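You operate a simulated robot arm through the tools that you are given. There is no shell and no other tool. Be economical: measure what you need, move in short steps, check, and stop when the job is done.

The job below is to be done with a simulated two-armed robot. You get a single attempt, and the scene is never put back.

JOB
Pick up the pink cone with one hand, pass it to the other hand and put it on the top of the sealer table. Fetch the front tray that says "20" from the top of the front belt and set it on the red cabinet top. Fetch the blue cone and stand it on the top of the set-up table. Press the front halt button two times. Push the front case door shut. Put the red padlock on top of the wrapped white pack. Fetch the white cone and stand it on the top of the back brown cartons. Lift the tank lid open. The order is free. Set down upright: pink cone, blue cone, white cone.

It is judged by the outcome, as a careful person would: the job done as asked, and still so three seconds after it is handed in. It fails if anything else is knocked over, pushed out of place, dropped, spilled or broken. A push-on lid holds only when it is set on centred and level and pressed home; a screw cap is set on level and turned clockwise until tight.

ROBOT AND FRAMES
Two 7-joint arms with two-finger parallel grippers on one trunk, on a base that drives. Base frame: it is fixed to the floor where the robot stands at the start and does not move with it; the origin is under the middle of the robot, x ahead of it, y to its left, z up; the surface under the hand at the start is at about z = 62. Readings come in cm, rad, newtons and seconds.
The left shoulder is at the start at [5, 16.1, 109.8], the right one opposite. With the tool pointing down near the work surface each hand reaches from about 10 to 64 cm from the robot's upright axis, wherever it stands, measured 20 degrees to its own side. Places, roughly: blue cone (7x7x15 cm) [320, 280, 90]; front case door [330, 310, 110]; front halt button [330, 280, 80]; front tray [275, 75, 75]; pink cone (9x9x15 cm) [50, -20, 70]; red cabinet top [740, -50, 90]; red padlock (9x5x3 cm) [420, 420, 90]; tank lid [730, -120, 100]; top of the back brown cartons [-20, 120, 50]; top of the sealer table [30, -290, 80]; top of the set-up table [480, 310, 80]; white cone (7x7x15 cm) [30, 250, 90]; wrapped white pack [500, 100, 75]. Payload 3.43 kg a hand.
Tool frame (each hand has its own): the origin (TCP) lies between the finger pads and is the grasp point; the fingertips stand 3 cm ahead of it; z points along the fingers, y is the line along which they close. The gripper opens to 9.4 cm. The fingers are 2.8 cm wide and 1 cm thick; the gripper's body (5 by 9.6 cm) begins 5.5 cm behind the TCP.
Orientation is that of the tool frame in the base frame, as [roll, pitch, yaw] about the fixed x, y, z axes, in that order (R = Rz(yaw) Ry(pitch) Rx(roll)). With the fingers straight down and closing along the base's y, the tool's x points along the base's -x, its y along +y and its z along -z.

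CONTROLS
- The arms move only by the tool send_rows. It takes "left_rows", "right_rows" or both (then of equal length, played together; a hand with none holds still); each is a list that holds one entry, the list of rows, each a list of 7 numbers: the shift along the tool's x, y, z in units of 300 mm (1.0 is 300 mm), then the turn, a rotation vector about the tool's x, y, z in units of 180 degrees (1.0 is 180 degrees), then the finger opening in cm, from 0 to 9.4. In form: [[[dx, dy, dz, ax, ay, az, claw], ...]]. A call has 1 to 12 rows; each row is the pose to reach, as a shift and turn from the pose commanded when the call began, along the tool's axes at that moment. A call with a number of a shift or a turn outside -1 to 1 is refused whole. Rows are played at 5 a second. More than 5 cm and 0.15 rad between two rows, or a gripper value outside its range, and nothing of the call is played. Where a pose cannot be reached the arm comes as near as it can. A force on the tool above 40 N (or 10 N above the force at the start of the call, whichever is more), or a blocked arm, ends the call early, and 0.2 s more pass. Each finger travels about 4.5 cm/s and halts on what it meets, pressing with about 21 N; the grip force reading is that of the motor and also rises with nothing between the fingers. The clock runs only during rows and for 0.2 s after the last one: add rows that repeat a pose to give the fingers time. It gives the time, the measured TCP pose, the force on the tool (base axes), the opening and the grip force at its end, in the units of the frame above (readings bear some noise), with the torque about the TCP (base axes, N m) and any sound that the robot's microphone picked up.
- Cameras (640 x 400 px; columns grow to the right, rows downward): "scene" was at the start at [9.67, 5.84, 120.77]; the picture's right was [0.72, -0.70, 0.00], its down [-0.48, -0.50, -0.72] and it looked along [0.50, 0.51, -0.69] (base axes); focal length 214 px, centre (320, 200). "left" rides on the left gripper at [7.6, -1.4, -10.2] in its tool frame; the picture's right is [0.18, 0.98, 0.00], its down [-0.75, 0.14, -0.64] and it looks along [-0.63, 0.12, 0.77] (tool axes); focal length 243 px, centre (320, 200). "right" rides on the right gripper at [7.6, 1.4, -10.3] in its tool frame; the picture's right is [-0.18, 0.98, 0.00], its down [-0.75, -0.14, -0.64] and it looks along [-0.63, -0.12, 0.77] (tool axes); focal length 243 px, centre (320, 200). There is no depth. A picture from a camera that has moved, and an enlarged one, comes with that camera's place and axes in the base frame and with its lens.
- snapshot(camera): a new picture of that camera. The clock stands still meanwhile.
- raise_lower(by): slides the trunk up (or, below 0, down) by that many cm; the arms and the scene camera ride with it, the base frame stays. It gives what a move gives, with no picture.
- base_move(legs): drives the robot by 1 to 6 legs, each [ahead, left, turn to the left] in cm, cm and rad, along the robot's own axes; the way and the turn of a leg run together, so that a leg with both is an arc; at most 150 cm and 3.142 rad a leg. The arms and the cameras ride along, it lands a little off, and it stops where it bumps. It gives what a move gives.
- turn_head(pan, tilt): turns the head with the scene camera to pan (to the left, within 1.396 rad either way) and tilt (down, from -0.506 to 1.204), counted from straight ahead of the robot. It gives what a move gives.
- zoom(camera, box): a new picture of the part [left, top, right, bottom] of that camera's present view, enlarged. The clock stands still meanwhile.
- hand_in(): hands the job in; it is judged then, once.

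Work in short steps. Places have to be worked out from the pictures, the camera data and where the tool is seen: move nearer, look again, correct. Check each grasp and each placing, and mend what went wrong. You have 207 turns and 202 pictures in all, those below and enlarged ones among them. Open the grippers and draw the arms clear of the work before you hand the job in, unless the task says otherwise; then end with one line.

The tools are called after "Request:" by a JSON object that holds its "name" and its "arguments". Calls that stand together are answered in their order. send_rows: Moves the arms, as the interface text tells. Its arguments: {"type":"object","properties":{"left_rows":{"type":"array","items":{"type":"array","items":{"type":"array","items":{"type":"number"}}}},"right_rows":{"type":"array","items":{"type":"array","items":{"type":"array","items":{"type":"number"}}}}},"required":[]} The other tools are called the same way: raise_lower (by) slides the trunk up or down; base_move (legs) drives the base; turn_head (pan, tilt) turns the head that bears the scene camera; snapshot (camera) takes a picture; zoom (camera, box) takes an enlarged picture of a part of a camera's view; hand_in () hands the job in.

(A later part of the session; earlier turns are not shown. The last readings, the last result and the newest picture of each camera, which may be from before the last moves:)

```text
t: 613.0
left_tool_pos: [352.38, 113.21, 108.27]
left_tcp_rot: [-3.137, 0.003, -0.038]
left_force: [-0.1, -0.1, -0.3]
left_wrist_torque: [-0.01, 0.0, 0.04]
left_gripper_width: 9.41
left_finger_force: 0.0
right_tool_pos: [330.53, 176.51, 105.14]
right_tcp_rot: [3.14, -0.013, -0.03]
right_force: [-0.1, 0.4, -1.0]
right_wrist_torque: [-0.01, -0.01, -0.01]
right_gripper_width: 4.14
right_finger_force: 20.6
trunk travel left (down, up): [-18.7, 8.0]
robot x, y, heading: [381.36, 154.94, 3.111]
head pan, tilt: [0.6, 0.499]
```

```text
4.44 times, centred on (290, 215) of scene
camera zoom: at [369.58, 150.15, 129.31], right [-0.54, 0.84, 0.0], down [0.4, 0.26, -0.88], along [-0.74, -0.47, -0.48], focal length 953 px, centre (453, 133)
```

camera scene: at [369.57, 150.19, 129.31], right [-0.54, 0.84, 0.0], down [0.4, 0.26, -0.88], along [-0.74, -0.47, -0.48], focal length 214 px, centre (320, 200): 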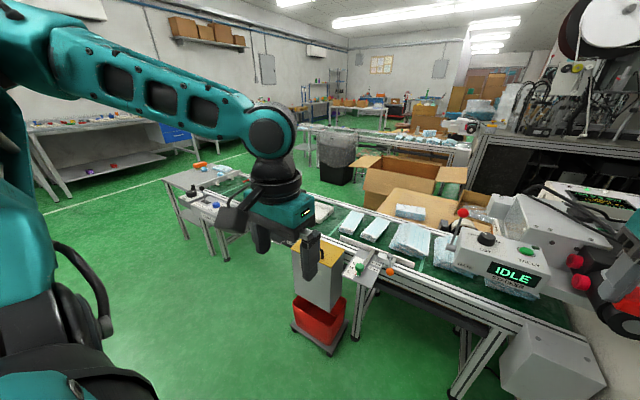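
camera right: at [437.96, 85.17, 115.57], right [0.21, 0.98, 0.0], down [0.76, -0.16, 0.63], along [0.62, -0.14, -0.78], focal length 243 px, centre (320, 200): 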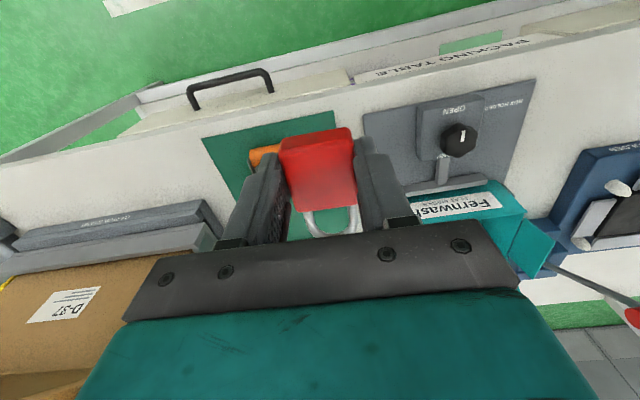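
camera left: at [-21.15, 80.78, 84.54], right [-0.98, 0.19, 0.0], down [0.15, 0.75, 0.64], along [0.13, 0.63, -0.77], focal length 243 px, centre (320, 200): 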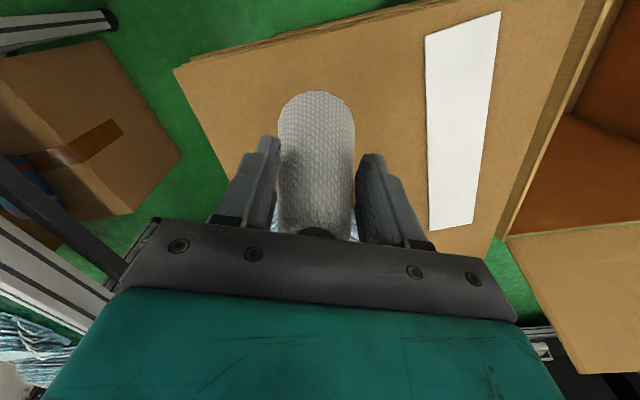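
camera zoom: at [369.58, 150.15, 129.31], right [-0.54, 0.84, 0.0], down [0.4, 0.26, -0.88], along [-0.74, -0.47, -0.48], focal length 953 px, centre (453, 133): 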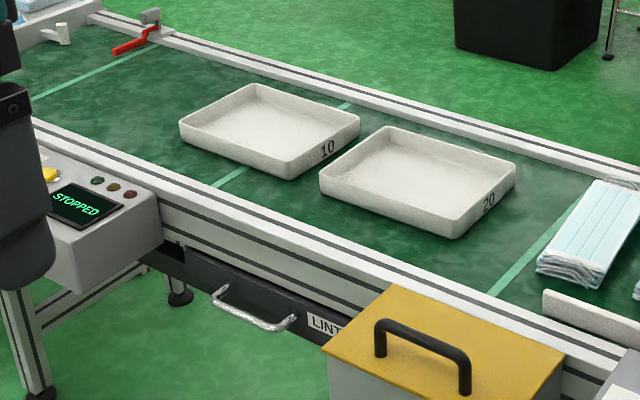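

"20" is on the north tray, centred near (282, 90). First I deliver the padlock: south down the lane, then east around the packing table.

Request:
{"name": "base_move", "arguments": {"legs": [[0, 0, 1.606], [150, 0, 0], [50, 0, 0], [0, 0, 1.571], [150, 0, 0]]}}

Request:
{"name": "turn_head", "arguments": {"pan": 0.3, "tilt": 0.4}}

Request:
{"name": "snapshot", "arguments": {"camera": "scene"}}

```text
t: 635.4
left_tool_pos: [513.15, 2.25, 108.27]
left_tcp_rot: [3.141, -0.034, -3.087]
left_force: [-4.7, -2.7, 1.3]
left_wrist_torque: [0.29, -0.37, 0.27]
left_gripper_width: 9.28
left_finger_force: 0.1
right_tool_pos: [539.65, -59.77, 105.05]
right_tcp_rot: [-3.14, -0.016, -3.11]
right_force: [-0.6, 0.3, -0.8]
right_wrist_torque: [-0.02, 0.03, -0.02]
right_gripper_width: 4.13
right_finger_force: 21.6
trunk travel left (down, up): [-18.7, 8.0]
robot x, y, heading: [487.4, -41.36, 0.025]
head pan, tilt: [0.6, 0.499]
stopped in leg 5: the force on the tool passed its limit at 133 N (the readings are from after the stop); the commanded pose is now the measured one
```

```text
t: 636.2
left_tool_pos: [513.15, 2.06, 108.33]
left_tcp_rot: [3.14, -0.034, -3.088]
left_force: [-7.8, -1.9, 2.2]
left_wrist_torque: [0.24, -0.53, 0.4]
left_gripper_width: 9.29
left_finger_force: 0.0
right_tool_pos: [539.59, -59.61, 105.15]
right_tcp_rot: [-3.142, -0.014, -3.111]
right_force: [-0.1, -0.1, -1.1]
right_wrist_torque: [0.0, -0.01, -0.01]
right_gripper_width: 4.14
right_finger_force: 21.6
trunk travel left (down, up): [-18.7, 8.0]
robot x, y, heading: [487.64, -41.18, 0.028]
head pan, tilt: [0.3, 0.4]
```

```text
57 pictures are left
camera scene: at [500.25, -38.27, 130.24], right [0.32, -0.95, 0.0], down [-0.37, -0.13, -0.92], along [0.87, 0.3, -0.39], focal length 214 px, centre (320, 200)
```

scene: 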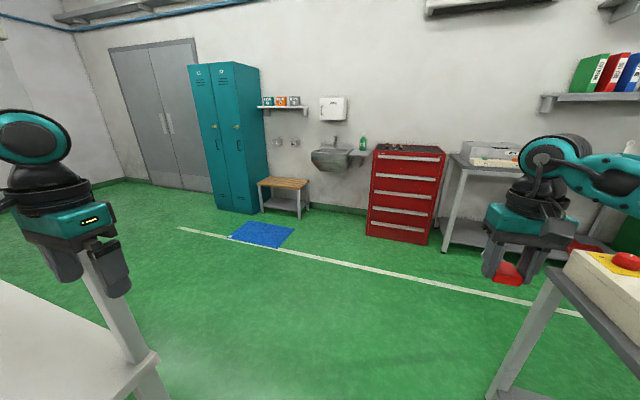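

The left hand hit the packing table's upright; I back off at once, tuck the left hand in, and check the table.

Request:
{"name": "base_move", "arguments": {"legs": [[-12, 0, 0]]}}

Request:
{"name": "send_rows", "arguments": {"left_rows": [[[0, -0.13, 0, 0, 0, 0, 9.4], [0, -0.26, 0, 0, 0, 0, 9.4], [0, -0.39, 0, 0, 0, 0, 9.4], [0, -0.52, 0, 0, 0, 0, 9.4], [0, -0.6, 0, 0, 0, 0, 9.4]]]}}

Request:
{"name": "turn_head", "arguments": {"pan": 1.2, "tilt": 0.35}}

Request:
{"name": "snapshot", "arguments": {"camera": "scene"}}

```text
t: 637.5
left_tool_pos: [501.37, 1.86, 108.25]
left_tcp_rot: [3.14, -0.033, -3.087]
left_force: [-0.8, -0.1, 0.5]
left_wrist_torque: [0.0, -0.06, 0.01]
left_gripper_width: 9.42
left_finger_force: 0.1
right_tool_pos: [527.97, -59.99, 105.06]
right_tcp_rot: [-3.141, -0.014, -3.11]
right_force: [0.0, 0.1, -1.6]
right_wrist_torque: [-0.03, 0.01, 0.0]
right_gripper_width: 4.16
right_finger_force: 21.7
trunk travel left (down, up): [-18.7, 8.0]
robot x, y, heading: [475.86, -41.38, 0.035]
head pan, tilt: [0.3, 0.4]
```

```text
t: 638.7
left_tool_pos: [502.41, -16.12, 108.06]
left_tcp_rot: [3.141, -0.032, -3.088]
left_force: [0.2, -0.7, -0.4]
left_wrist_torque: [0.01, -0.01, 0.0]
left_gripper_width: 9.4
left_finger_force: 0.1
right_tool_pos: [527.95, -60.08, 104.95]
right_tcp_rot: [3.141, -0.016, -3.109]
right_force: [-0.5, 0.0, -1.6]
right_wrist_torque: [0.01, -0.02, -0.01]
right_gripper_width: 4.14
right_finger_force: 21.3
trunk travel left (down, up): [-18.7, 8.0]
robot x, y, heading: [475.66, -41.89, 0.032]
head pan, tilt: [0.3, 0.4]
```

```text
t: 639.9
left_tool_pos: [502.34, -16.0, 108.1]
left_tcp_rot: [3.139, -0.033, -3.088]
left_force: [0.1, 0.1, -0.4]
left_wrist_torque: [-0.02, -0.03, 0.0]
left_gripper_width: 9.41
left_finger_force: 0.0
right_tool_pos: [527.93, -59.94, 105.0]
right_tcp_rot: [-3.138, -0.017, -3.108]
right_force: [0.3, -0.2, -2.1]
right_wrist_torque: [-0.03, -0.02, 0.0]
right_gripper_width: 4.14
right_finger_force: 21.2
trunk travel left (down, up): [-18.7, 8.0]
robot x, y, heading: [475.87, -41.93, 0.028]
head pan, tilt: [1.201, 0.351]
```

```text
56 pictures are left
camera scene: at [482.95, -32.77, 130.68], right [0.94, -0.34, 0.0], down [-0.12, -0.32, -0.94], along [0.31, 0.88, -0.34], focal length 214 px, centre (320, 200)
```

scene: 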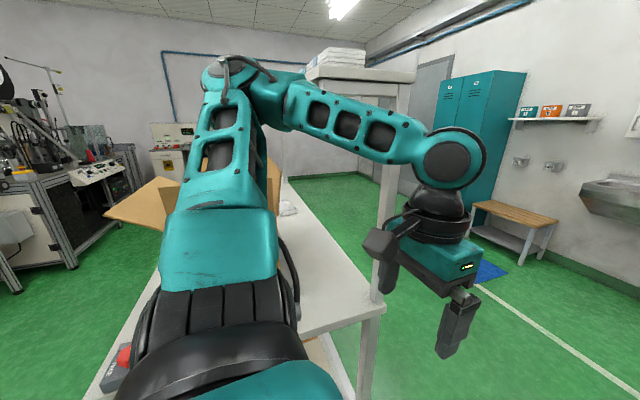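

Table looks intact. I continue east past it, then north along its east side, and turn to face it.

Request:
{"name": "base_move", "arguments": {"legs": [[110, -4, 0], [0, 0, 1.54], [125, 0, 0], [0, 0, 1.571]]}}

Request:
{"name": "turn_head", "arguments": {"pan": 0.0, "tilt": 0.6}}

Request:
{"name": "snapshot", "arguments": {"camera": "scene"}}

```text
t: 641.6
left_tool_pos: [514.06, -16.22, 108.64]
left_tcp_rot: [-3.132, -0.015, -3.072]
left_force: [-0.1, -0.1, -0.4]
left_wrist_torque: [-0.02, -0.03, -0.01]
left_gripper_width: 9.41
left_finger_force: 0.0
right_tool_pos: [540.08, -59.77, 105.28]
right_tcp_rot: [-3.14, -0.008, -3.097]
right_force: [-0.6, -0.4, -1.8]
right_wrist_torque: [0.01, 0.04, -0.01]
right_gripper_width: 4.18
right_finger_force: 20.6
trunk travel left (down, up): [-18.7, 8.0]
robot x, y, heading: [488.37, -41.58, 0.04]
head pan, tilt: [1.201, 0.351]
stopped in leg 1: the robot was blocked; the commanded pose is now the measured one
```

```text
t: 643.0
left_tool_pos: [514.09, -16.18, 108.5]
left_tcp_rot: [-3.134, -0.013, -3.075]
left_force: [0.3, -0.1, 0.0]
left_wrist_torque: [0.0, 0.0, 0.04]
left_gripper_width: 9.43
left_finger_force: 0.1
right_tool_pos: [539.96, -59.9, 105.44]
right_tcp_rot: [-3.141, -0.007, -3.101]
right_force: [-0.4, 0.5, -0.8]
right_wrist_torque: [0.03, -0.01, -0.01]
right_gripper_width: 4.15
right_finger_force: 20.5
trunk travel left (down, up): [-18.7, 8.0]
robot x, y, heading: [488.7, -42.15, 0.039]
head pan, tilt: [0.0, 0.6]
```

```text
55 pictures are left
camera scene: at [500.22, -41.55, 128.5], right [0.04, -1.0, 0.0], down [-0.56, -0.02, -0.83], along [0.83, 0.03, -0.56], focal length 214 px, centre (320, 200)
```

scene: 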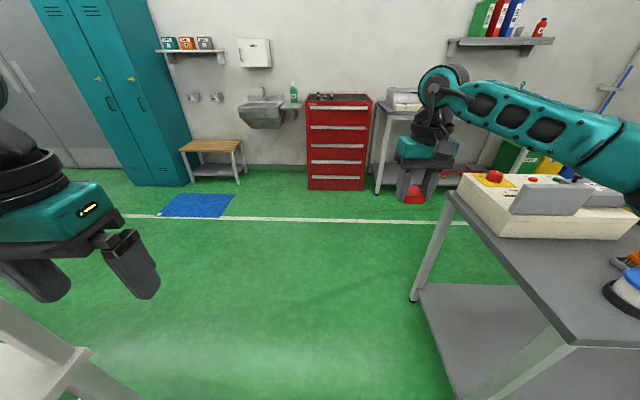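

Probably my left elbow against the table's upright. I back up 6 cm, shift right 13 cm, and pass.

Request:
{"name": "base_move", "arguments": {"legs": [[-6, 0, -0.03], [0, -13, 0], [60, 0, 0], [60, 0, 0]]}}

Request:
{"name": "snapshot", "arguments": {"camera": "scene"}}

```text
t: 651.4
left_tool_pos: [629.9, -29.33, 108.4]
left_tcp_rot: [-3.134, -0.024, -3.11]
left_force: [0.5, -0.4, 0.3]
left_wrist_torque: [0.0, 0.0, -0.01]
left_gripper_width: 9.4
left_finger_force: 0.0
right_tool_pos: [654.35, -74.04, 104.95]
right_tcp_rot: [-3.141, -0.018, -3.138]
right_force: [0.2, -0.1, -1.1]
right_wrist_torque: [-0.01, 0.01, -0.01]
right_gripper_width: 4.13
right_finger_force: 21.3
trunk travel left (down, up): [-18.7, 8.0]
robot x, y, heading: [602.57, -54.52, 0.001]
head pan, tilt: [0.0, 0.6]
```

```text
54 pictures are left
camera scene: at [615.46, -54.31, 128.39], right [0.0, -1.0, 0.0], down [-0.57, 0.0, -0.82], along [0.82, 0.0, -0.57], focal length 214 px, centre (320, 200)
```

scene: 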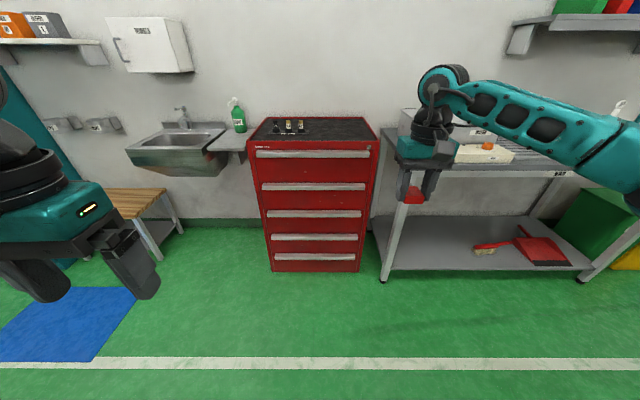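

Passed. Now I go north along the table's east side and turn west toward the white pack.

Request:
{"name": "base_move", "arguments": {"legs": [[0, 0, 1.571], [140, 10, 0], [0, 0, 1.571]]}}

Request:
{"name": "turn_head", "arguments": {"pan": 0.0, "tilt": 0.6}}

Request:
{"name": "snapshot", "arguments": {"camera": "scene"}}

```text
t: 666.1
left_tool_pos: [563.46, 61.08, 108.31]
left_tcp_rot: [-3.132, -0.024, 0.051]
left_force: [0.5, 0.3, 0.8]
left_wrist_torque: [0.0, -0.01, -0.03]
left_gripper_width: 9.4
left_finger_force: 0.0
right_tool_pos: [538.14, 105.28, 105.01]
right_tcp_rot: [-3.14, -0.016, 0.026]
right_force: [-0.3, -0.1, -1.1]
right_wrist_torque: [0.01, -0.04, -0.01]
right_gripper_width: 4.14
right_finger_force: 21.3
trunk travel left (down, up): [-18.7, 8.0]
robot x, y, heading: [590.07, 86.41, -3.125]
head pan, tilt: [0.0, 0.6]
```

```text
t: 666.7
left_tool_pos: [563.47, 61.15, 108.31]
left_tcp_rot: [-3.134, -0.024, 0.053]
left_force: [-0.5, 0.6, 0.2]
left_wrist_torque: [0.02, -0.01, -0.02]
left_gripper_width: 9.39
left_finger_force: 0.0
right_tool_pos: [538.1, 105.21, 104.96]
right_tcp_rot: [-3.141, -0.017, 0.026]
right_force: [-1.1, 0.3, -0.8]
right_wrist_torque: [0.01, -0.02, -0.02]
right_gripper_width: 4.1
right_finger_force: 21.1
trunk travel left (down, up): [-18.7, 8.0]
robot x, y, heading: [589.99, 86.17, -3.118]
head pan, tilt: [0.0, 0.6]
```

```text
53 pictures are left
camera scene: at [577.21, 86.17, 128.4], right [-0.02, 1.0, 0.0], down [0.56, 0.01, -0.83], along [-0.82, -0.02, -0.57], focal length 214 px, centre (320, 200)
```

scene: 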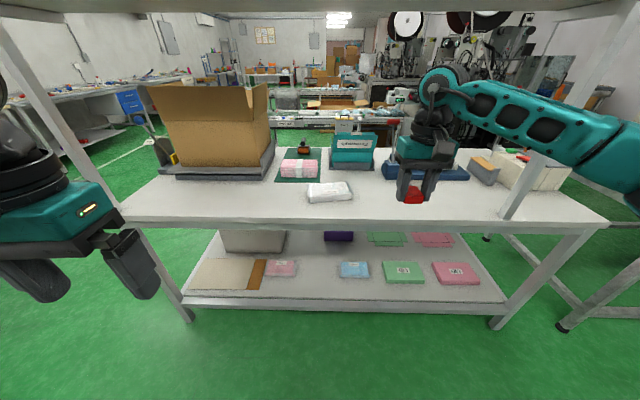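

The white pack lies near the table's east edge at about (500, 88.6). I drive in so the right hand with the padlock comes over it.

Request:
{"name": "base_move", "arguments": {"legs": [[0, 15, -0.02], [33, 0, 0]]}}

Request:
{"name": "snapshot", "arguments": {"camera": "right"}}

Request:
{"name": "turn_head", "arguments": {"pan": -0.3, "tilt": 0.75}}

Request:
{"name": "snapshot", "arguments": {"camera": "scene"}}

```text
t: 670.4
left_tool_pos: [530.17, 46.48, 108.25]
left_tcp_rot: [-3.132, -0.025, 0.03]
left_force: [0.1, 0.8, -1.0]
left_wrist_torque: [0.0, -0.03, 0.0]
left_gripper_width: 9.39
left_finger_force: 0.1
right_tool_pos: [506.05, 91.41, 105.0]
right_tcp_rot: [-3.139, -0.018, 0.003]
right_force: [0.2, 0.2, -1.2]
right_wrist_torque: [0.0, -0.03, 0.03]
right_gripper_width: 4.15
right_finger_force: 21.3
trunk travel left (down, up): [-18.7, 8.0]
robot x, y, heading: [557.61, 71.93, -3.142]
head pan, tilt: [0.0, 0.6]
```

```text
52 pictures are left
camera right: at [513.47, 89.97, 115.4], right [-0.18, -0.98, -0.01], down [-0.77, 0.14, 0.63], along [-0.62, 0.12, -0.78], focal length 243 px, centre (320, 200)
```

right: 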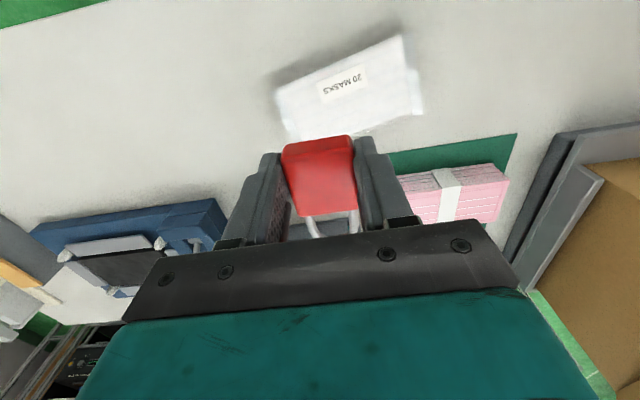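

```text
t: 671.2
left_tool_pos: [530.32, 46.63, 108.37]
left_tcp_rot: [-3.135, -0.025, 0.029]
left_force: [0.2, -0.4, -0.6]
left_wrist_torque: [0.02, -0.03, 0.0]
left_gripper_width: 9.42
left_finger_force: 0.1
right_tool_pos: [506.02, 91.3, 105.02]
right_tcp_rot: [-3.14, -0.017, 0.002]
right_force: [-0.2, -0.4, -1.5]
right_wrist_torque: [0.0, -0.04, -0.01]
right_gripper_width: 4.15
right_finger_force: 20.7
trunk travel left (down, up): [-18.7, 8.0]
robot x, y, heading: [557.85, 71.46, -3.147]
head pan, tilt: [-0.3, 0.75]
```

```text
51 pictures are left
camera scene: at [545.54, 73.81, 127.11], right [0.29, 0.96, 0.0], down [0.65, -0.2, -0.73], along [-0.7, 0.22, -0.68], focal length 214 px, centre (320, 200)
```

scene: 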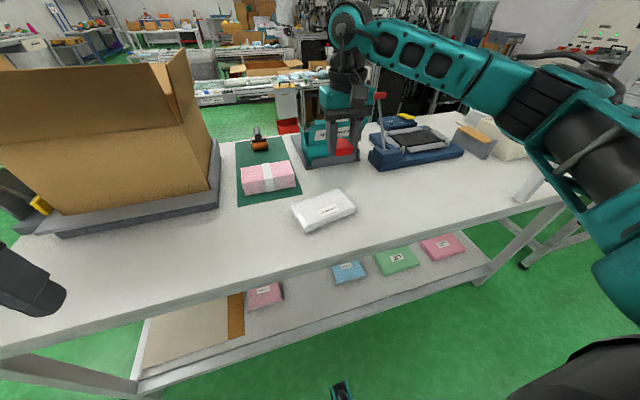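

Pack top centre is about (505, 87.7, 84). I centre the padlock over it and lower most of the way.

Request:
{"name": "send_rows", "arguments": {"right_rows": [[[0, 0.06, 0.05, 0, 0, 0, 2], [0, 0.117, 0.15, 0, 0, 0, 2], [0, 0.117, 0.28, 0, 0, 0, 2], [0, 0.117, 0.4, 0, 0, 0, 2], [0, 0.117, 0.48, 0, 0, 0, 2]]]}}

Request:
{"name": "snapshot", "arguments": {"camera": "right"}}

Request:
{"name": "zoom", "arguments": {"camera": "scene", "box": [240, 90, 420, 250]}}

```text
t: 672.4
left_tool_pos: [530.26, 46.48, 108.44]
left_tcp_rot: [-3.133, -0.024, 0.031]
left_force: [0.0, 0.2, 0.2]
left_wrist_torque: [-0.03, 0.02, 0.0]
left_gripper_width: 9.41
left_finger_force: 0.0
right_tool_pos: [506.29, 87.73, 90.57]
right_tcp_rot: [3.141, -0.017, 0.003]
right_force: [-0.2, 0.3, -1.6]
right_wrist_torque: [0.02, -0.04, 0.02]
right_gripper_width: 4.16
right_finger_force: 20.9
trunk travel left (down, up): [-18.7, 8.0]
robot x, y, heading: [557.78, 71.57, -3.145]
head pan, tilt: [-0.3, 0.75]
```

```text
50 pictures are left
camera right: at [513.81, 86.37, 101.04], right [-0.18, -0.98, -0.01], down [-0.77, 0.14, 0.63], along [-0.62, 0.12, -0.78], focal length 243 px, centre (320, 200)
```

right: 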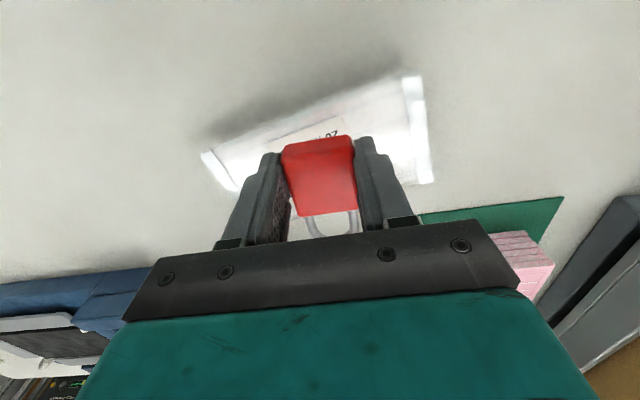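

```text
2.50 times, centred on (330, 170) of scene
camera zoom: at [545.53, 73.83, 127.11], right [0.3, 0.96, 0.0], down [0.65, -0.2, -0.73], along [-0.7, 0.22, -0.68], focal length 536 px, centre (295, 275)
```

zoom: 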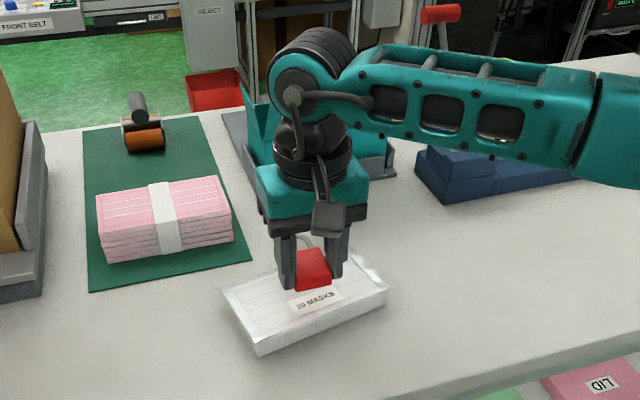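

The padlock hangs slightly toward the far side; I shift it 2 cm nearer and lower with small steps.

Request:
{"name": "send_rows", "arguments": {"right_rows": [[[0.067, 0, 0, 0, 0, 0, 2], [0.067, 0, 0.03, 0, 0, 0, 2], [0.067, 0, 0.06, 0, 0, 0, 2], [0.067, 0, 0.075, 0, 0, 0, 2], [0.067, 0, 0.09, 0, 0, 0, 2]]]}}

Request:
{"name": "zoom", "arguments": {"camera": "scene", "box": [270, 130, 390, 240]}}

```text
t: 673.6
left_tool_pos: [530.25, 46.57, 108.3]
left_tcp_rot: [-3.132, -0.025, 0.028]
left_force: [0.8, 0.7, -0.4]
left_wrist_torque: [-0.01, -0.02, -0.02]
left_gripper_width: 9.4
left_finger_force: 0.2
right_tool_pos: [508.2, 87.78, 87.87]
right_tcp_rot: [-3.139, -0.018, 0.003]
right_force: [0.4, 0.2, -1.5]
right_wrist_torque: [-0.03, -0.02, 0.01]
right_gripper_width: 4.16
right_finger_force: 20.6
trunk travel left (down, up): [-18.7, 8.0]
robot x, y, heading: [557.17, 71.54, -3.143]
head pan, tilt: [-0.3, 0.75]
```

```text
3.64 times, centred on (330, 185) of scene
camera zoom: at [545.54, 73.82, 127.11], right [0.3, 0.96, 0.0], down [0.65, -0.2, -0.73], along [-0.7, 0.22, -0.68], focal length 780 px, centre (284, 254)
```

zoom: 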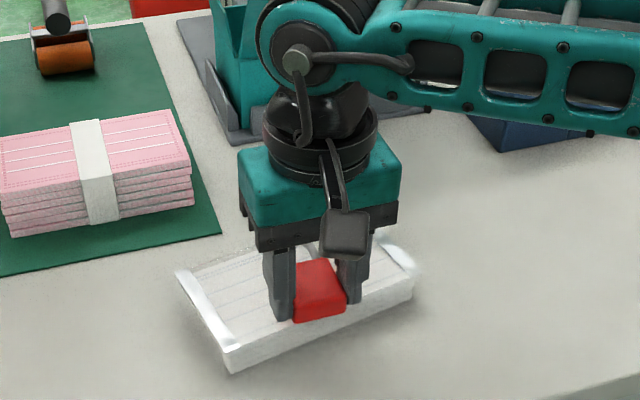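

Viewed closer, my earlier position was better; I shift back west 2 cm and lower to contact.

Request:
{"name": "send_rows", "arguments": {"right_rows": [[[-0.06, 0, 0, 0, 0, 0, 2], [-0.06, 0, 0.015, 0, 0, 0, 2], [-0.06, 0, 0.03, 0, 0, 0, 2], [-0.06, 0, 0.04, 0, 0, 0, 2], [-0.06, 0, 0.05, 0, 0, 0, 2]]]}}

Request:
{"name": "zoom", "arguments": {"camera": "scene", "box": [270, 130, 390, 240]}}

```text
t: 674.8
left_tool_pos: [530.31, 46.52, 108.38]
left_tcp_rot: [-3.133, -0.025, 0.031]
left_force: [0.1, 0.2, -0.4]
left_wrist_torque: [-0.01, 0.03, 0.0]
left_gripper_width: 9.4
left_finger_force: 0.0
right_tool_pos: [506.55, 87.81, 86.45]
right_tcp_rot: [-3.139, -0.016, 0.003]
right_force: [1.1, 0.0, 6.0]
right_wrist_torque: [-0.04, 0.11, 0.01]
right_gripper_width: 4.19
right_finger_force: 20.6
trunk travel left (down, up): [-18.7, 8.0]
robot x, y, heading: [557.38, 71.21, -3.141]
head pan, tilt: [-0.3, 0.75]
```

```text
3.64 times, centred on (330, 185) of scene
camera zoom: at [545.61, 73.81, 127.13], right [0.3, 0.96, 0.0], down [0.65, -0.2, -0.73], along [-0.7, 0.22, -0.68], focal length 780 px, centre (284, 254)
```

zoom: 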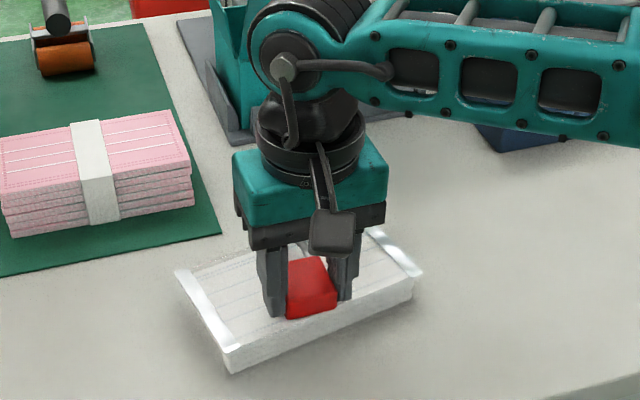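

Contact, but the body's front sits right at the pack's near edge. I lift slightly, move 2 cm further in, and set it down again.

Request:
{"name": "send_rows", "arguments": {"right_rows": [[[0, 0, -0.03, 0, 0, 0, 2], [-0.04, 0, -0.03, 0, 0, 0, 2], [-0.075, 0.01, -0.03, 0, 0, 0, 2], [-0.075, 0.01, -0.015, 0, 0, 0, 2], [-0.075, 0.01, -0.003, 0, 0, 0, 2], [-0.075, 0.01, 0.003, 0, 0, 0, 2]]]}}

Request:
{"name": "zoom", "arguments": {"camera": "scene", "box": [270, 130, 390, 240]}}

```text
t: 676.2
left_tool_pos: [530.34, 46.56, 108.35]
left_tcp_rot: [-3.133, -0.023, 0.029]
left_force: [0.1, -0.2, -0.1]
left_wrist_torque: [-0.01, 0.02, 0.01]
left_gripper_width: 9.4
left_finger_force: 0.0
right_tool_pos: [504.31, 87.47, 86.5]
right_tcp_rot: [-3.14, -0.013, 0.002]
right_force: [0.6, 2.0, 16.1]
right_wrist_torque: [0.04, 0.2, -0.03]
right_gripper_width: 4.14
right_finger_force: 20.9
trunk travel left (down, up): [-18.7, 8.0]
robot x, y, heading: [557.28, 71.44, -3.145]
head pan, tilt: [-0.3, 0.75]
```

```text
3.64 times, centred on (330, 185) of scene
camera zoom: at [545.69, 73.8, 127.16], right [0.3, 0.96, 0.0], down [0.65, -0.2, -0.73], along [-0.7, 0.22, -0.68], focal length 780 px, centre (284, 254)
```

zoom: 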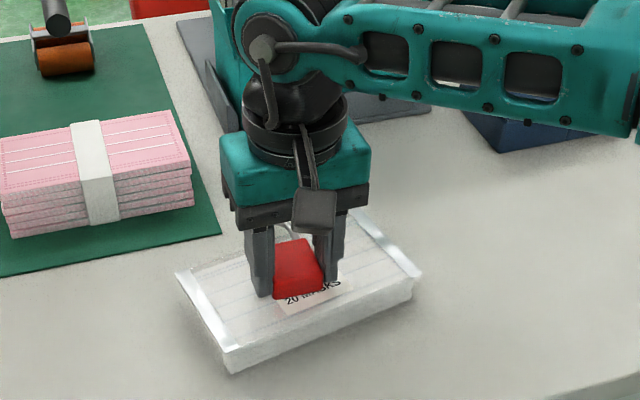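

Well placed on the pack and in contact. I open and raise the hand.

Request:
{"name": "send_rows", "arguments": {"right_rows": [[[0, 0, -0.005, 0, 0, 0, 5], [0, 0, -0.005, 0, 0, 0, 6.8], [0, 0, -0.005, 0, 0, 0, 6.8], [0, 0, -0.1, 0, 0, 0, 6.8], [0, 0, -0.23, 0, 0, 0, 6.8], [0, 0, -0.36, 0, 0, 0, 6.8], [0.1, 0, -0.5, 0, 0, 0, 6.8], [0.2, 0, -0.6, 0, 0, 0, 6.8]]]}}

Request:
{"name": "zoom", "arguments": {"camera": "scene", "box": [240, 110, 420, 260]}}

```text
refused: row 7 steps farther than a row can; nothing moved
```

```text
2.67 times, centred on (330, 185) of scene
camera zoom: at [545.69, 73.8, 127.16], right [0.3, 0.96, 0.0], down [0.65, -0.2, -0.73], along [-0.7, 0.22, -0.68], focal length 572 px, centre (293, 240)
```

zoom: 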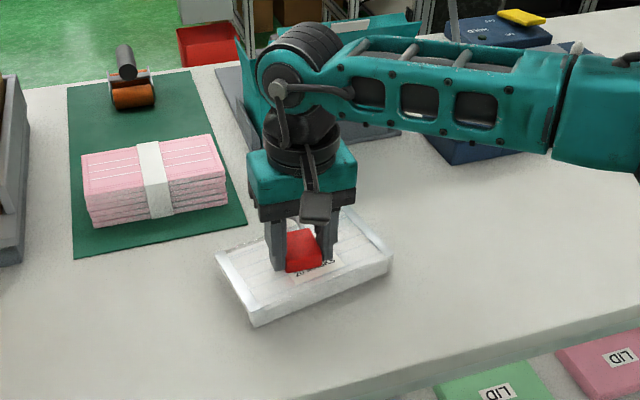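

One row was too long; resend with shorter steps.

Request:
{"name": "send_rows", "arguments": {"right_rows": [[[0, 0, -0.005, 0, 0, 0, 5], [0, 0, -0.005, 0, 0, 0, 6.8], [0, 0, -0.005, 0, 0, 0, 6.8], [0, 0, -0.1, 0, 0, 0, 6.8], [0, 0, -0.23, 0, 0, 0, 6.8], [0, 0, -0.36, 0, 0, 0, 6.8], [0.07, 0, -0.48, 0, 0, 0, 6.8], [0.15, 0, -0.58, 0, 0, 0, 6.8], [0.2, 0, -0.6, 0, 0, 0, 6.8]]]}}

Request:
{"name": "zoom", "arguments": {"camera": "scene", "box": [240, 110, 420, 260]}}

```text
t: 678.2
left_tool_pos: [530.21, 46.59, 108.4]
left_tcp_rot: [-3.134, -0.024, 0.029]
left_force: [0.9, -0.5, 0.2]
left_wrist_torque: [0.02, -0.02, -0.02]
left_gripper_width: 9.4
left_finger_force: 0.0
right_tool_pos: [510.23, 87.56, 104.44]
right_tcp_rot: [-3.14, -0.016, 0.002]
right_force: [0.7, -0.6, 0.2]
right_wrist_torque: [0.0, 0.01, 0.04]
right_gripper_width: 6.82
right_finger_force: 0.1
trunk travel left (down, up): [-18.7, 8.0]
robot x, y, heading: [557.52, 71.31, -3.141]
head pan, tilt: [-0.3, 0.75]
```

```text
2.67 times, centred on (330, 185) of scene
camera zoom: at [545.56, 73.83, 127.11], right [0.3, 0.96, 0.0], down [0.65, -0.2, -0.73], along [-0.7, 0.22, -0.68], focal length 572 px, centre (293, 240)
```

zoom: 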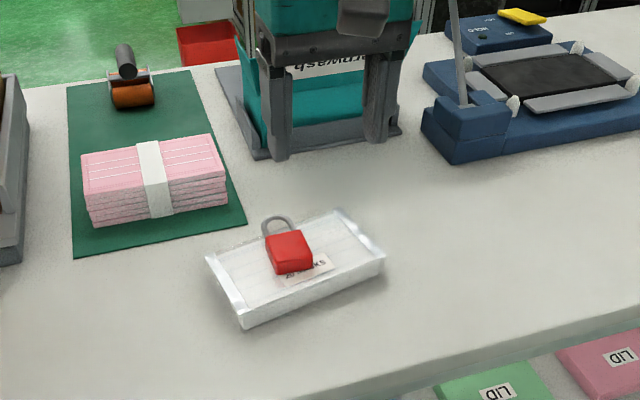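

The padlock rests on the pack. Next, the tank lid: I back off, go south and east to about (647, -112) facing the tank table.

Request:
{"name": "base_move", "arguments": {"legs": [[-48, 0, 0], [0, 0, 1.571], [125, 0, 0], [0, 0, 1.571], [42, -58, 0]]}}

Request:
{"name": "turn_head", "arguments": {"pan": 0.0, "tilt": 0.5}}

Request:
{"name": "snapshot", "arguments": {"camera": "scene"}}

```text
t: 699.9
left_tool_pos: [675.4, -85.05, 108.27]
left_tcp_rot: [-3.135, -0.024, -3.093]
left_force: [0.2, -0.3, -0.1]
left_wrist_torque: [-0.03, -0.02, -0.01]
left_gripper_width: 9.39
left_finger_force: 0.1
right_tool_pos: [696.45, -125.87, 104.39]
right_tcp_rot: [-3.139, -0.017, -3.118]
right_force: [-0.6, -0.1, 0.5]
right_wrist_torque: [0.0, 0.0, -0.01]
right_gripper_width: 6.78
right_finger_force: 0.0
trunk travel left (down, up): [-18.7, 8.0]
robot x, y, heading: [648.6, -110.53, 0.021]
head pan, tilt: [-0.3, 0.75]
```

```text
t: 700.6
left_tool_pos: [675.37, -85.22, 108.36]
left_tcp_rot: [-3.132, -0.025, -3.091]
left_force: [-0.1, 0.5, 0.5]
left_wrist_torque: [0.0, -0.01, 0.04]
left_gripper_width: 9.4
left_finger_force: 0.0
right_tool_pos: [696.42, -125.79, 104.54]
right_tcp_rot: [-3.14, -0.019, -3.116]
right_force: [-0.2, -0.8, 0.0]
right_wrist_torque: [0.0, -0.03, -0.02]
right_gripper_width: 6.78
right_finger_force: 0.0
trunk travel left (down, up): [-18.7, 8.0]
robot x, y, heading: [648.21, -110.71, 0.019]
head pan, tilt: [0.0, 0.499]
```

```text
43 pictures are left
camera scene: at [661.67, -110.36, 129.3], right [0.02, -1.0, 0.0], down [-0.48, -0.01, -0.88], along [0.88, 0.02, -0.48], focal length 214 px, centre (320, 200)
```

scene: 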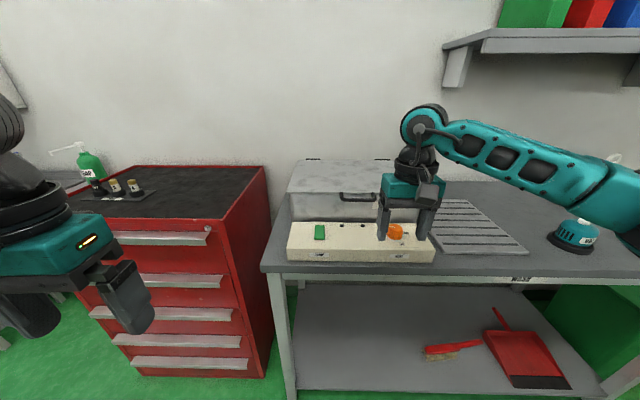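

The tank is behind a small control box: its lid has a black front handle and back hinges. I zoom in.

Request:
{"name": "zoom", "arguments": {"camera": "scene", "box": [260, 140, 450, 280]}}

Request:
{"name": "snapshot", "arguments": {"camera": "right"}}

```text
2.86 times, centred on (355, 210) of scene
camera zoom: at [661.67, -110.36, 129.3], right [0.02, -1.0, 0.0], down [-0.48, -0.01, -0.88], along [0.88, 0.02, -0.48], focal length 613 px, centre (220, 171)
```

zoom: 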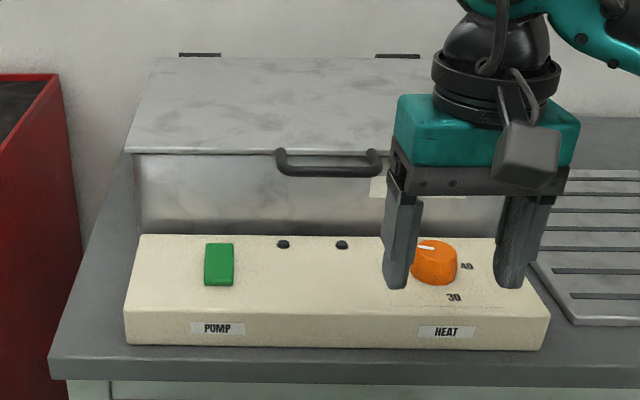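

```text
41 pictures are left
camera right: at [689.05, -124.46, 114.98], right [0.16, 0.99, -0.01], down [0.77, -0.12, 0.63], along [0.62, -0.1, -0.78], focal length 243 px, centre (320, 200)
```

right: 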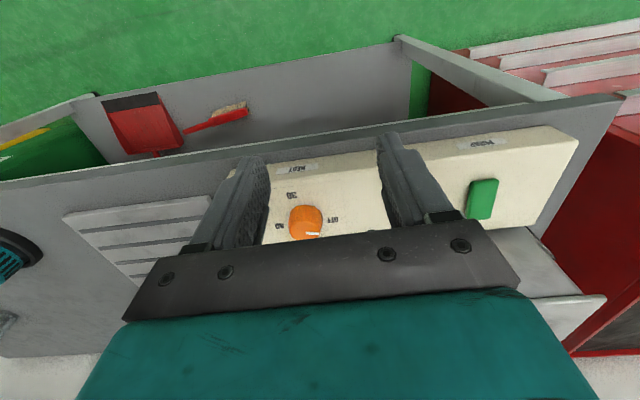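

Handle bar is at roughly (720, -121, 98), hinge line near x≈749. I'll hook closed fingers under the bar from the front. I drive 19 cm closer while retracting and tilting the right hand forward 65°.

Request:
{"name": "send_rows", "arguments": {"right_rows": [[[0.05, 0.02, -0.02, 0, -0.045, 0, 5], [0.1, 0.04, -0.04, 0, -0.09, 0, 3], [0.15, 0.06, -0.05, 0, -0.135, 0, 1], [0.2, 0.08, -0.05, 0, -0.18, 0, 0], [0.25, 0.1, -0.05, 0, -0.225, 0, 0], [0.3, 0.12, -0.05, 0, -0.27, 0, 0], [0.35, 0.14, -0.05, 0, -0.315, 0, 0], [0.4, 0.16, -0.05, 0, -0.361, 0, 0]]]}}

Request:
{"name": "base_move", "arguments": {"legs": [[19, 0, -0.02]]}}

Request:
{"name": "snapshot", "arguments": {"camera": "right"}}

Request:
{"name": "snapshot", "arguments": {"camera": "scene"}}

```text
t: 702.5
left_tool_pos: [675.48, -85.09, 108.3]
left_tcp_rot: [-3.134, -0.024, -3.091]
left_force: [-0.3, 0.6, -0.4]
left_wrist_torque: [0.0, 0.01, 0.05]
left_gripper_width: 9.38
left_finger_force: 0.0
right_tool_pos: [688.11, -118.09, 106.09]
right_tcp_rot: [-3.137, 1.116, -3.113]
right_force: [0.0, 0.1, 0.4]
right_wrist_torque: [0.02, 0.02, -0.03]
right_gripper_width: 0.0
right_finger_force: 20.4
right hand out of reach, approached as far as the arm can: row 6, 7, 8
trunk travel left (down, up): [-18.7, 8.0]
robot x, y, heading: [648.65, -110.4, 0.016]
head pan, tilt: [0.0, 0.499]
```

```text
t: 704.0
left_tool_pos: [695.03, -85.39, 108.34]
left_tcp_rot: [-3.132, -0.024, -3.112]
left_force: [0.8, 0.4, -0.7]
left_wrist_torque: [-0.02, -0.01, 0.02]
left_gripper_width: 9.38
left_finger_force: 0.0
right_tool_pos: [707.12, -118.56, 106.02]
right_tcp_rot: [-3.134, 1.115, -3.131]
right_force: [0.2, -0.2, -0.5]
right_wrist_torque: [-0.05, -0.03, 0.02]
right_gripper_width: 0.01
right_finger_force: 20.6
trunk travel left (down, up): [-18.7, 8.0]
robot x, y, heading: [667.84, -110.74, 0.003]
head pan, tilt: [0.0, 0.499]
```

```text
40 pictures are left
camera right: at [694.64, -117.15, 103.7], right [0.08, 0.98, 0.16], down [-0.24, -0.14, 0.96], along [0.97, -0.11, 0.23], focal length 243 px, centre (320, 200)
```

right: 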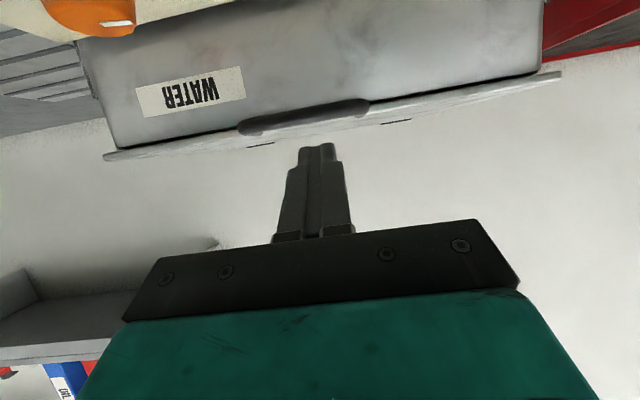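

```text
39 pictures are left
camera scene: at [680.89, -110.38, 129.3], right [0.0, -1.0, 0.0], down [-0.48, 0.0, -0.88], along [0.88, 0.0, -0.48], focal length 214 px, centre (320, 200)
```

scene: 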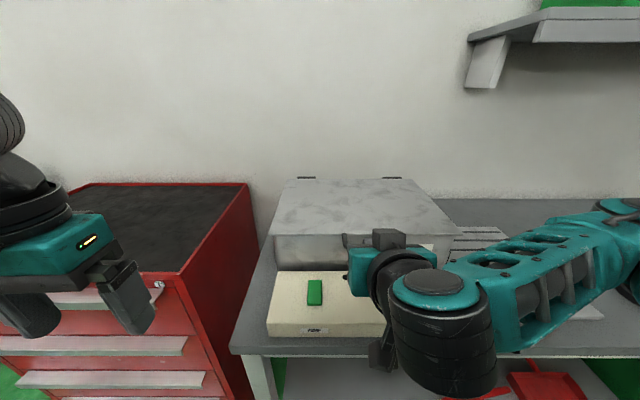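

Triangulating with the new view puts the handle bar at about (712.6, -119.4, 102). My fingertips are above it; I back up 7 cm, lower 6.6 cm, and view.

Request:
{"name": "base_move", "arguments": {"legs": [[-7, 0, 0]]}}

Request:
{"name": "send_rows", "arguments": {"right_rows": [[[0.066, -0.009, 0.032, 0, 0, 0, 0], [0.132, -0.018, 0.064, 0, 0, 0, 0], [0.198, -0.027, 0.096, 0, 0, 0, 0], [0.198, -0.027, 0.096, 0, 0, 0, 0]]]}}

Request:
{"name": "snapshot", "arguments": {"camera": "right"}}

```text
t: 705.0
left_tool_pos: [688.05, -85.52, 108.32]
left_tcp_rot: [-3.132, -0.022, -3.11]
left_force: [0.0, -0.4, -0.7]
left_wrist_torque: [-0.02, -0.01, -0.02]
left_gripper_width: 9.39
left_finger_force: 0.1
right_tool_pos: [700.17, -118.61, 105.91]
right_tcp_rot: [-3.135, 1.118, -3.13]
right_force: [-0.1, 0.2, 0.1]
right_wrist_torque: [-0.03, 0.02, 0.01]
right_gripper_width: 0.0
right_finger_force: 20.6
trunk travel left (down, up): [-18.7, 8.0]
robot x, y, heading: [660.82, -110.43, 0.003]
head pan, tilt: [0.0, 0.499]
```

```text
t: 706.0
left_tool_pos: [688.06, -85.47, 108.3]
left_tcp_rot: [-3.135, -0.025, -3.109]
left_force: [-0.3, 0.2, 0.3]
left_wrist_torque: [0.01, -0.01, -0.04]
left_gripper_width: 9.39
left_finger_force: 0.0
right_tool_pos: [700.14, -119.42, 99.3]
right_tcp_rot: [-3.136, 1.116, -3.134]
right_force: [0.7, 0.2, -0.6]
right_wrist_torque: [0.01, 0.01, -0.01]
right_gripper_width: 0.0
right_finger_force: 20.7
trunk travel left (down, up): [-18.7, 8.0]
robot x, y, heading: [660.58, -110.41, 0.0]
head pan, tilt: [0.0, 0.499]
```

```text
38 pictures are left
camera right: at [687.59, -118.06, 97.05], right [0.07, 0.98, 0.16], down [-0.25, -0.14, 0.96], along [0.97, -0.11, 0.23], focal length 243 px, centre (320, 200)
```

right: 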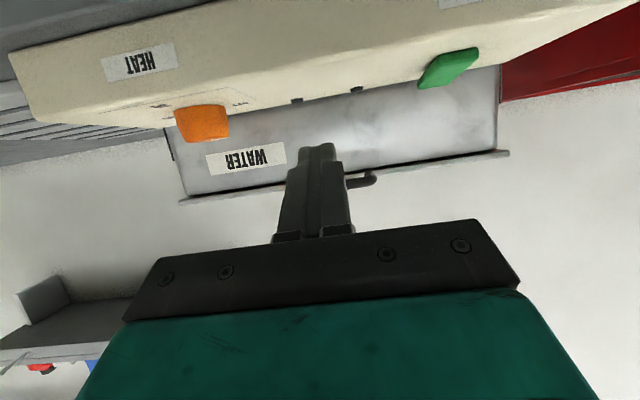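

The fingertips now sit below the bar level. I drive forward 7 cm, then extend under the bar and begin lifting.

Request:
{"name": "base_move", "arguments": {"legs": [[7, 0, 0]]}}

Request:
{"name": "send_rows", "arguments": {"right_rows": [[[-0.029, -0.01, 0.06, 0, 0, 0, 0], [-0.058, -0.01, 0.119, 0, 0, 0, 0], [-0.065, -0.01, 0.134, 0, 0, 0, 0]]]}}

Request:
{"name": "snapshot", "arguments": {"camera": "right"}}

```text
t: 707.0
left_tool_pos: [695.12, -85.43, 108.42]
left_tcp_rot: [-3.135, -0.025, -3.109]
left_force: [-0.2, -0.7, 0.3]
left_wrist_torque: [0.02, 0.02, -0.01]
left_gripper_width: 9.39
left_finger_force: 0.0
right_tool_pos: [707.16, -119.48, 99.29]
right_tcp_rot: [-3.137, 1.114, -3.131]
right_force: [1.2, 0.6, -0.8]
right_wrist_torque: [-0.02, 0.03, 0.01]
right_gripper_width: 0.0
right_finger_force: 21.2
trunk travel left (down, up): [-18.7, 8.0]
robot x, y, heading: [667.83, -110.75, 0.003]
head pan, tilt: [0.0, 0.499]
```

```text
t: 707.8
left_tool_pos: [695.04, -85.44, 108.35]
left_tcp_rot: [-3.134, -0.024, -3.108]
left_force: [-0.1, 0.3, 0.3]
left_wrist_torque: [0.0, 0.02, -0.01]
left_gripper_width: 9.38
left_finger_force: 0.1
right_tool_pos: [711.6, -119.84, 99.33]
right_tcp_rot: [-3.137, 1.114, -3.13]
right_force: [-0.3, 0.2, 0.4]
right_wrist_torque: [0.0, -0.02, -0.01]
right_gripper_width: 0.0
right_finger_force: 20.4
trunk travel left (down, up): [-18.7, 8.0]
robot x, y, heading: [667.75, -110.29, 0.006]
head pan, tilt: [0.0, 0.499]
```

```text
37 pictures are left
camera right: at [699.04, -118.36, 97.13], right [0.08, 0.98, 0.16], down [-0.25, -0.14, 0.96], along [0.97, -0.11, 0.23], focal length 243 px, centre (320, 200)
```

right: 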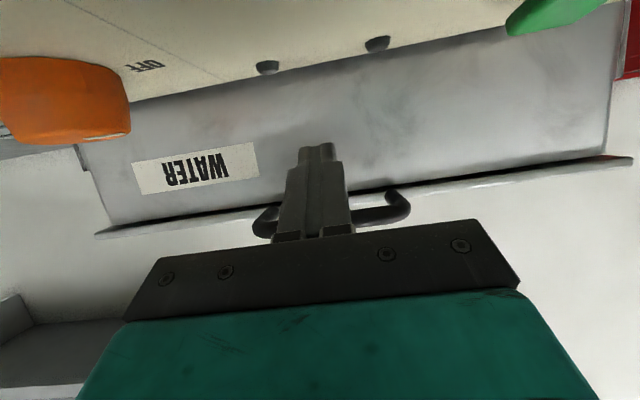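

The closed fingers are hooked under the bar. I lift along the lid's arc to about 40°.

Request:
{"name": "send_rows", "arguments": {"right_rows": [[[-0.06, 0, -0.018, 0, 0, 0, 0], [-0.122, 0, -0.037, 0, 0, 0, 0], [-0.243, 0, -0.074, 0, 0, 0, 0], [-0.365, 0, -0.111, 0, 0, 0, 0], [-0.48, 0, -0.103, 0, 0, 0, 0], [-0.6, 0, -0.095, 0, 0, 0, 0], [-0.711, 0, -0.087, 0, 0, 0, 0]]]}}

Request:
{"name": "snapshot", "arguments": {"camera": "scene"}}

Request:
{"name": "snapshot", "arguments": {"camera": "right"}}

```text
t: 709.4
left_tool_pos: [695.04, -85.36, 108.3]
left_tcp_rot: [-3.133, -0.024, -3.109]
left_force: [0.2, -0.8, 0.2]
left_wrist_torque: [0.01, 0.03, 0.02]
left_gripper_width: 9.41
left_finger_force: 0.0
right_tool_pos: [718.74, -119.58, 119.74]
right_tcp_rot: [-3.133, 1.116, -3.129]
right_force: [-0.6, 0.3, 0.2]
right_wrist_torque: [0.02, 0.01, 0.01]
right_gripper_width: 0.0
right_finger_force: 21.3
trunk travel left (down, up): [-18.7, 8.0]
robot x, y, heading: [667.57, -110.31, 0.002]
head pan, tilt: [0.0, 0.499]
```

```text
36 pictures are left
camera scene: at [680.87, -110.34, 129.31], right [0.0, -1.0, 0.0], down [-0.48, 0.0, -0.88], along [0.88, 0.0, -0.48], focal length 214 px, centre (320, 200)
```

scene: 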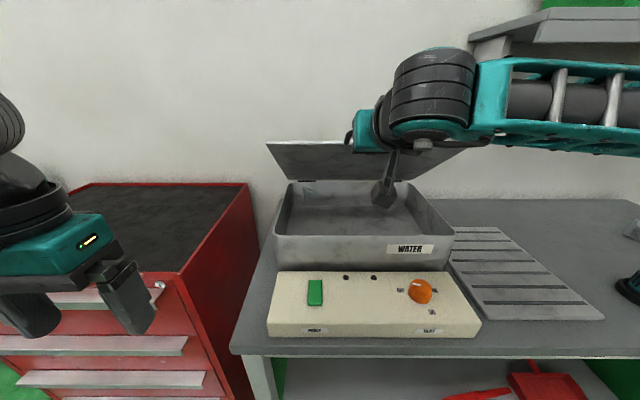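

```text
35 pictures are left
camera right: at [706.16, -118.2, 117.46], right [0.07, 0.98, 0.16], down [-0.24, -0.14, 0.96], along [0.97, -0.11, 0.23], focal length 243 px, centre (320, 200)
```

right: 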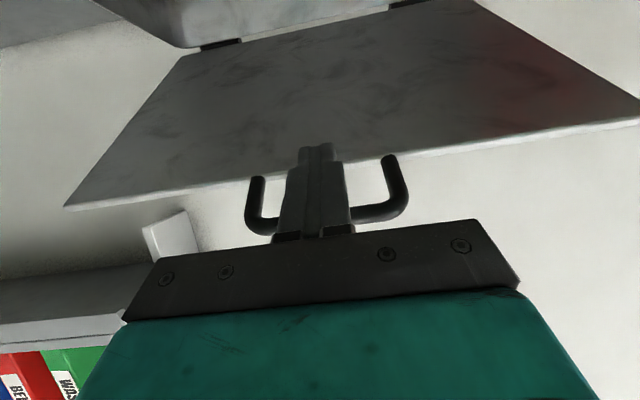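

The lid is up about 40°. I continue along the arc to about 90°.

Request:
{"name": "send_rows", "arguments": {"right_rows": [[[-0.105, 0, 0.047, 0, 0, 0, 0], [-0.21, 0, 0.094, 0, 0, 0, 0], [-0.313, 0, 0.14, 0, 0, 0, 0], [-0.38, 0, 0.2, 0, 0, 0, 0], [-0.445, 0, 0.256, 0, 0, 0, 0], [-0.508, 0, 0.312, 0, 0, 0, 0], [-0.557, 0, 0.385, 0, 0, 0, 0], [-0.605, 0, 0.458, 0, 0, 0, 0], [-0.652, 0, 0.531, 0, 0, 0, 0]]]}}

Request:
{"name": "snapshot", "arguments": {"camera": "scene"}}

```text
t: 711.4
left_tool_pos: [695.22, -85.4, 108.22]
left_tcp_rot: [-3.134, -0.025, -3.11]
left_force: [-0.5, 0.4, 0.6]
left_wrist_torque: [-0.01, 0.02, 0.01]
left_gripper_width: 9.42
left_finger_force: 0.1
right_tool_pos: [741.44, -119.54, 129.99]
right_tcp_rot: [-3.133, 1.116, -3.127]
right_force: [0.1, -0.5, 0.4]
right_wrist_torque: [-0.01, 0.02, 0.04]
right_gripper_width: 0.01
right_finger_force: 20.8
trunk travel left (down, up): [-18.7, 8.0]
robot x, y, heading: [667.65, -110.59, -0.0]
head pan, tilt: [0.0, 0.499]
```

```text
34 pictures are left
camera scene: at [680.87, -110.31, 129.3], right [0.0, -1.0, 0.0], down [-0.48, 0.0, -0.88], along [0.88, 0.0, -0.48], focal length 214 px, centre (320, 200)
```

scene: 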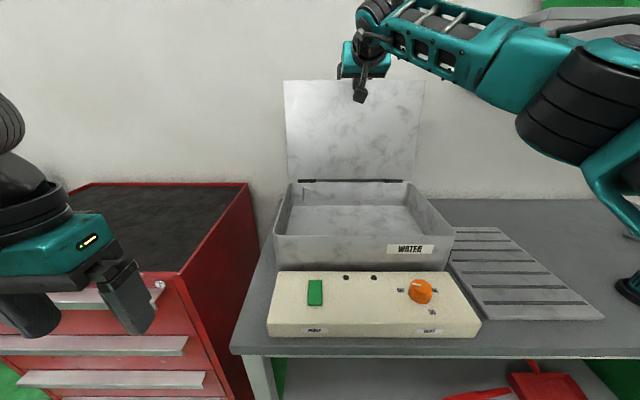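

The lid is about vertical. I push it a few centimetres further so it rests beyond vertical.

Request:
{"name": "send_rows", "arguments": {"right_rows": [[[-0.018, 0, 0.047, 0, 0, 0, 0], [-0.036, 0, 0.093, 0, 0, 0, 0], [-0.055, 0, 0.14, 0, 0, 0, 0], [-0.073, 0, 0.187, 0, 0, 0, 0], [-0.09, 0, 0.23, 0, 0, 0, 0]]]}}

Request:
{"name": "zoom", "arguments": {"camera": "scene", "box": [240, 20, 460, 220]}}

```text
t: 712.6
left_tool_pos: [695.15, -85.48, 108.27]
left_tcp_rot: [-3.134, -0.025, -3.109]
left_force: [0.0, 0.4, -0.1]
left_wrist_torque: [-0.02, 0.04, -0.01]
left_gripper_width: 9.41
left_finger_force: 0.1
right_tool_pos: [745.42, -120.3, 126.95]
right_tcp_rot: [-3.137, 1.114, -3.133]
right_force: [1.3, 0.0, 0.8]
right_wrist_torque: [0.05, -0.01, 0.02]
right_gripper_width: 0.0
right_finger_force: 21.2
right hand out of reach, approached as far as the arm can: row 2, 3, 4, 5
trunk travel left (down, up): [-18.7, 8.0]
robot x, y, heading: [667.73, -110.29, 0.0]
head pan, tilt: [0.0, 0.499]
```

```text
2.00 times, centred on (350, 120) of scene
camera zoom: at [681.03, -110.39, 129.28], right [0.0, -1.0, 0.0], down [-0.48, 0.0, -0.88], along [0.88, 0.0, -0.48], focal length 429 px, centre (260, 360)
```

zoom: 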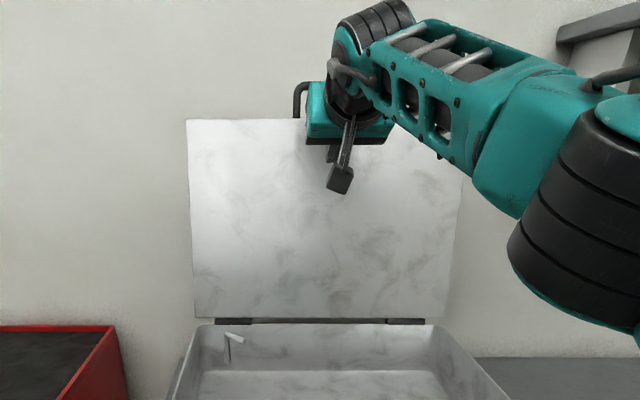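

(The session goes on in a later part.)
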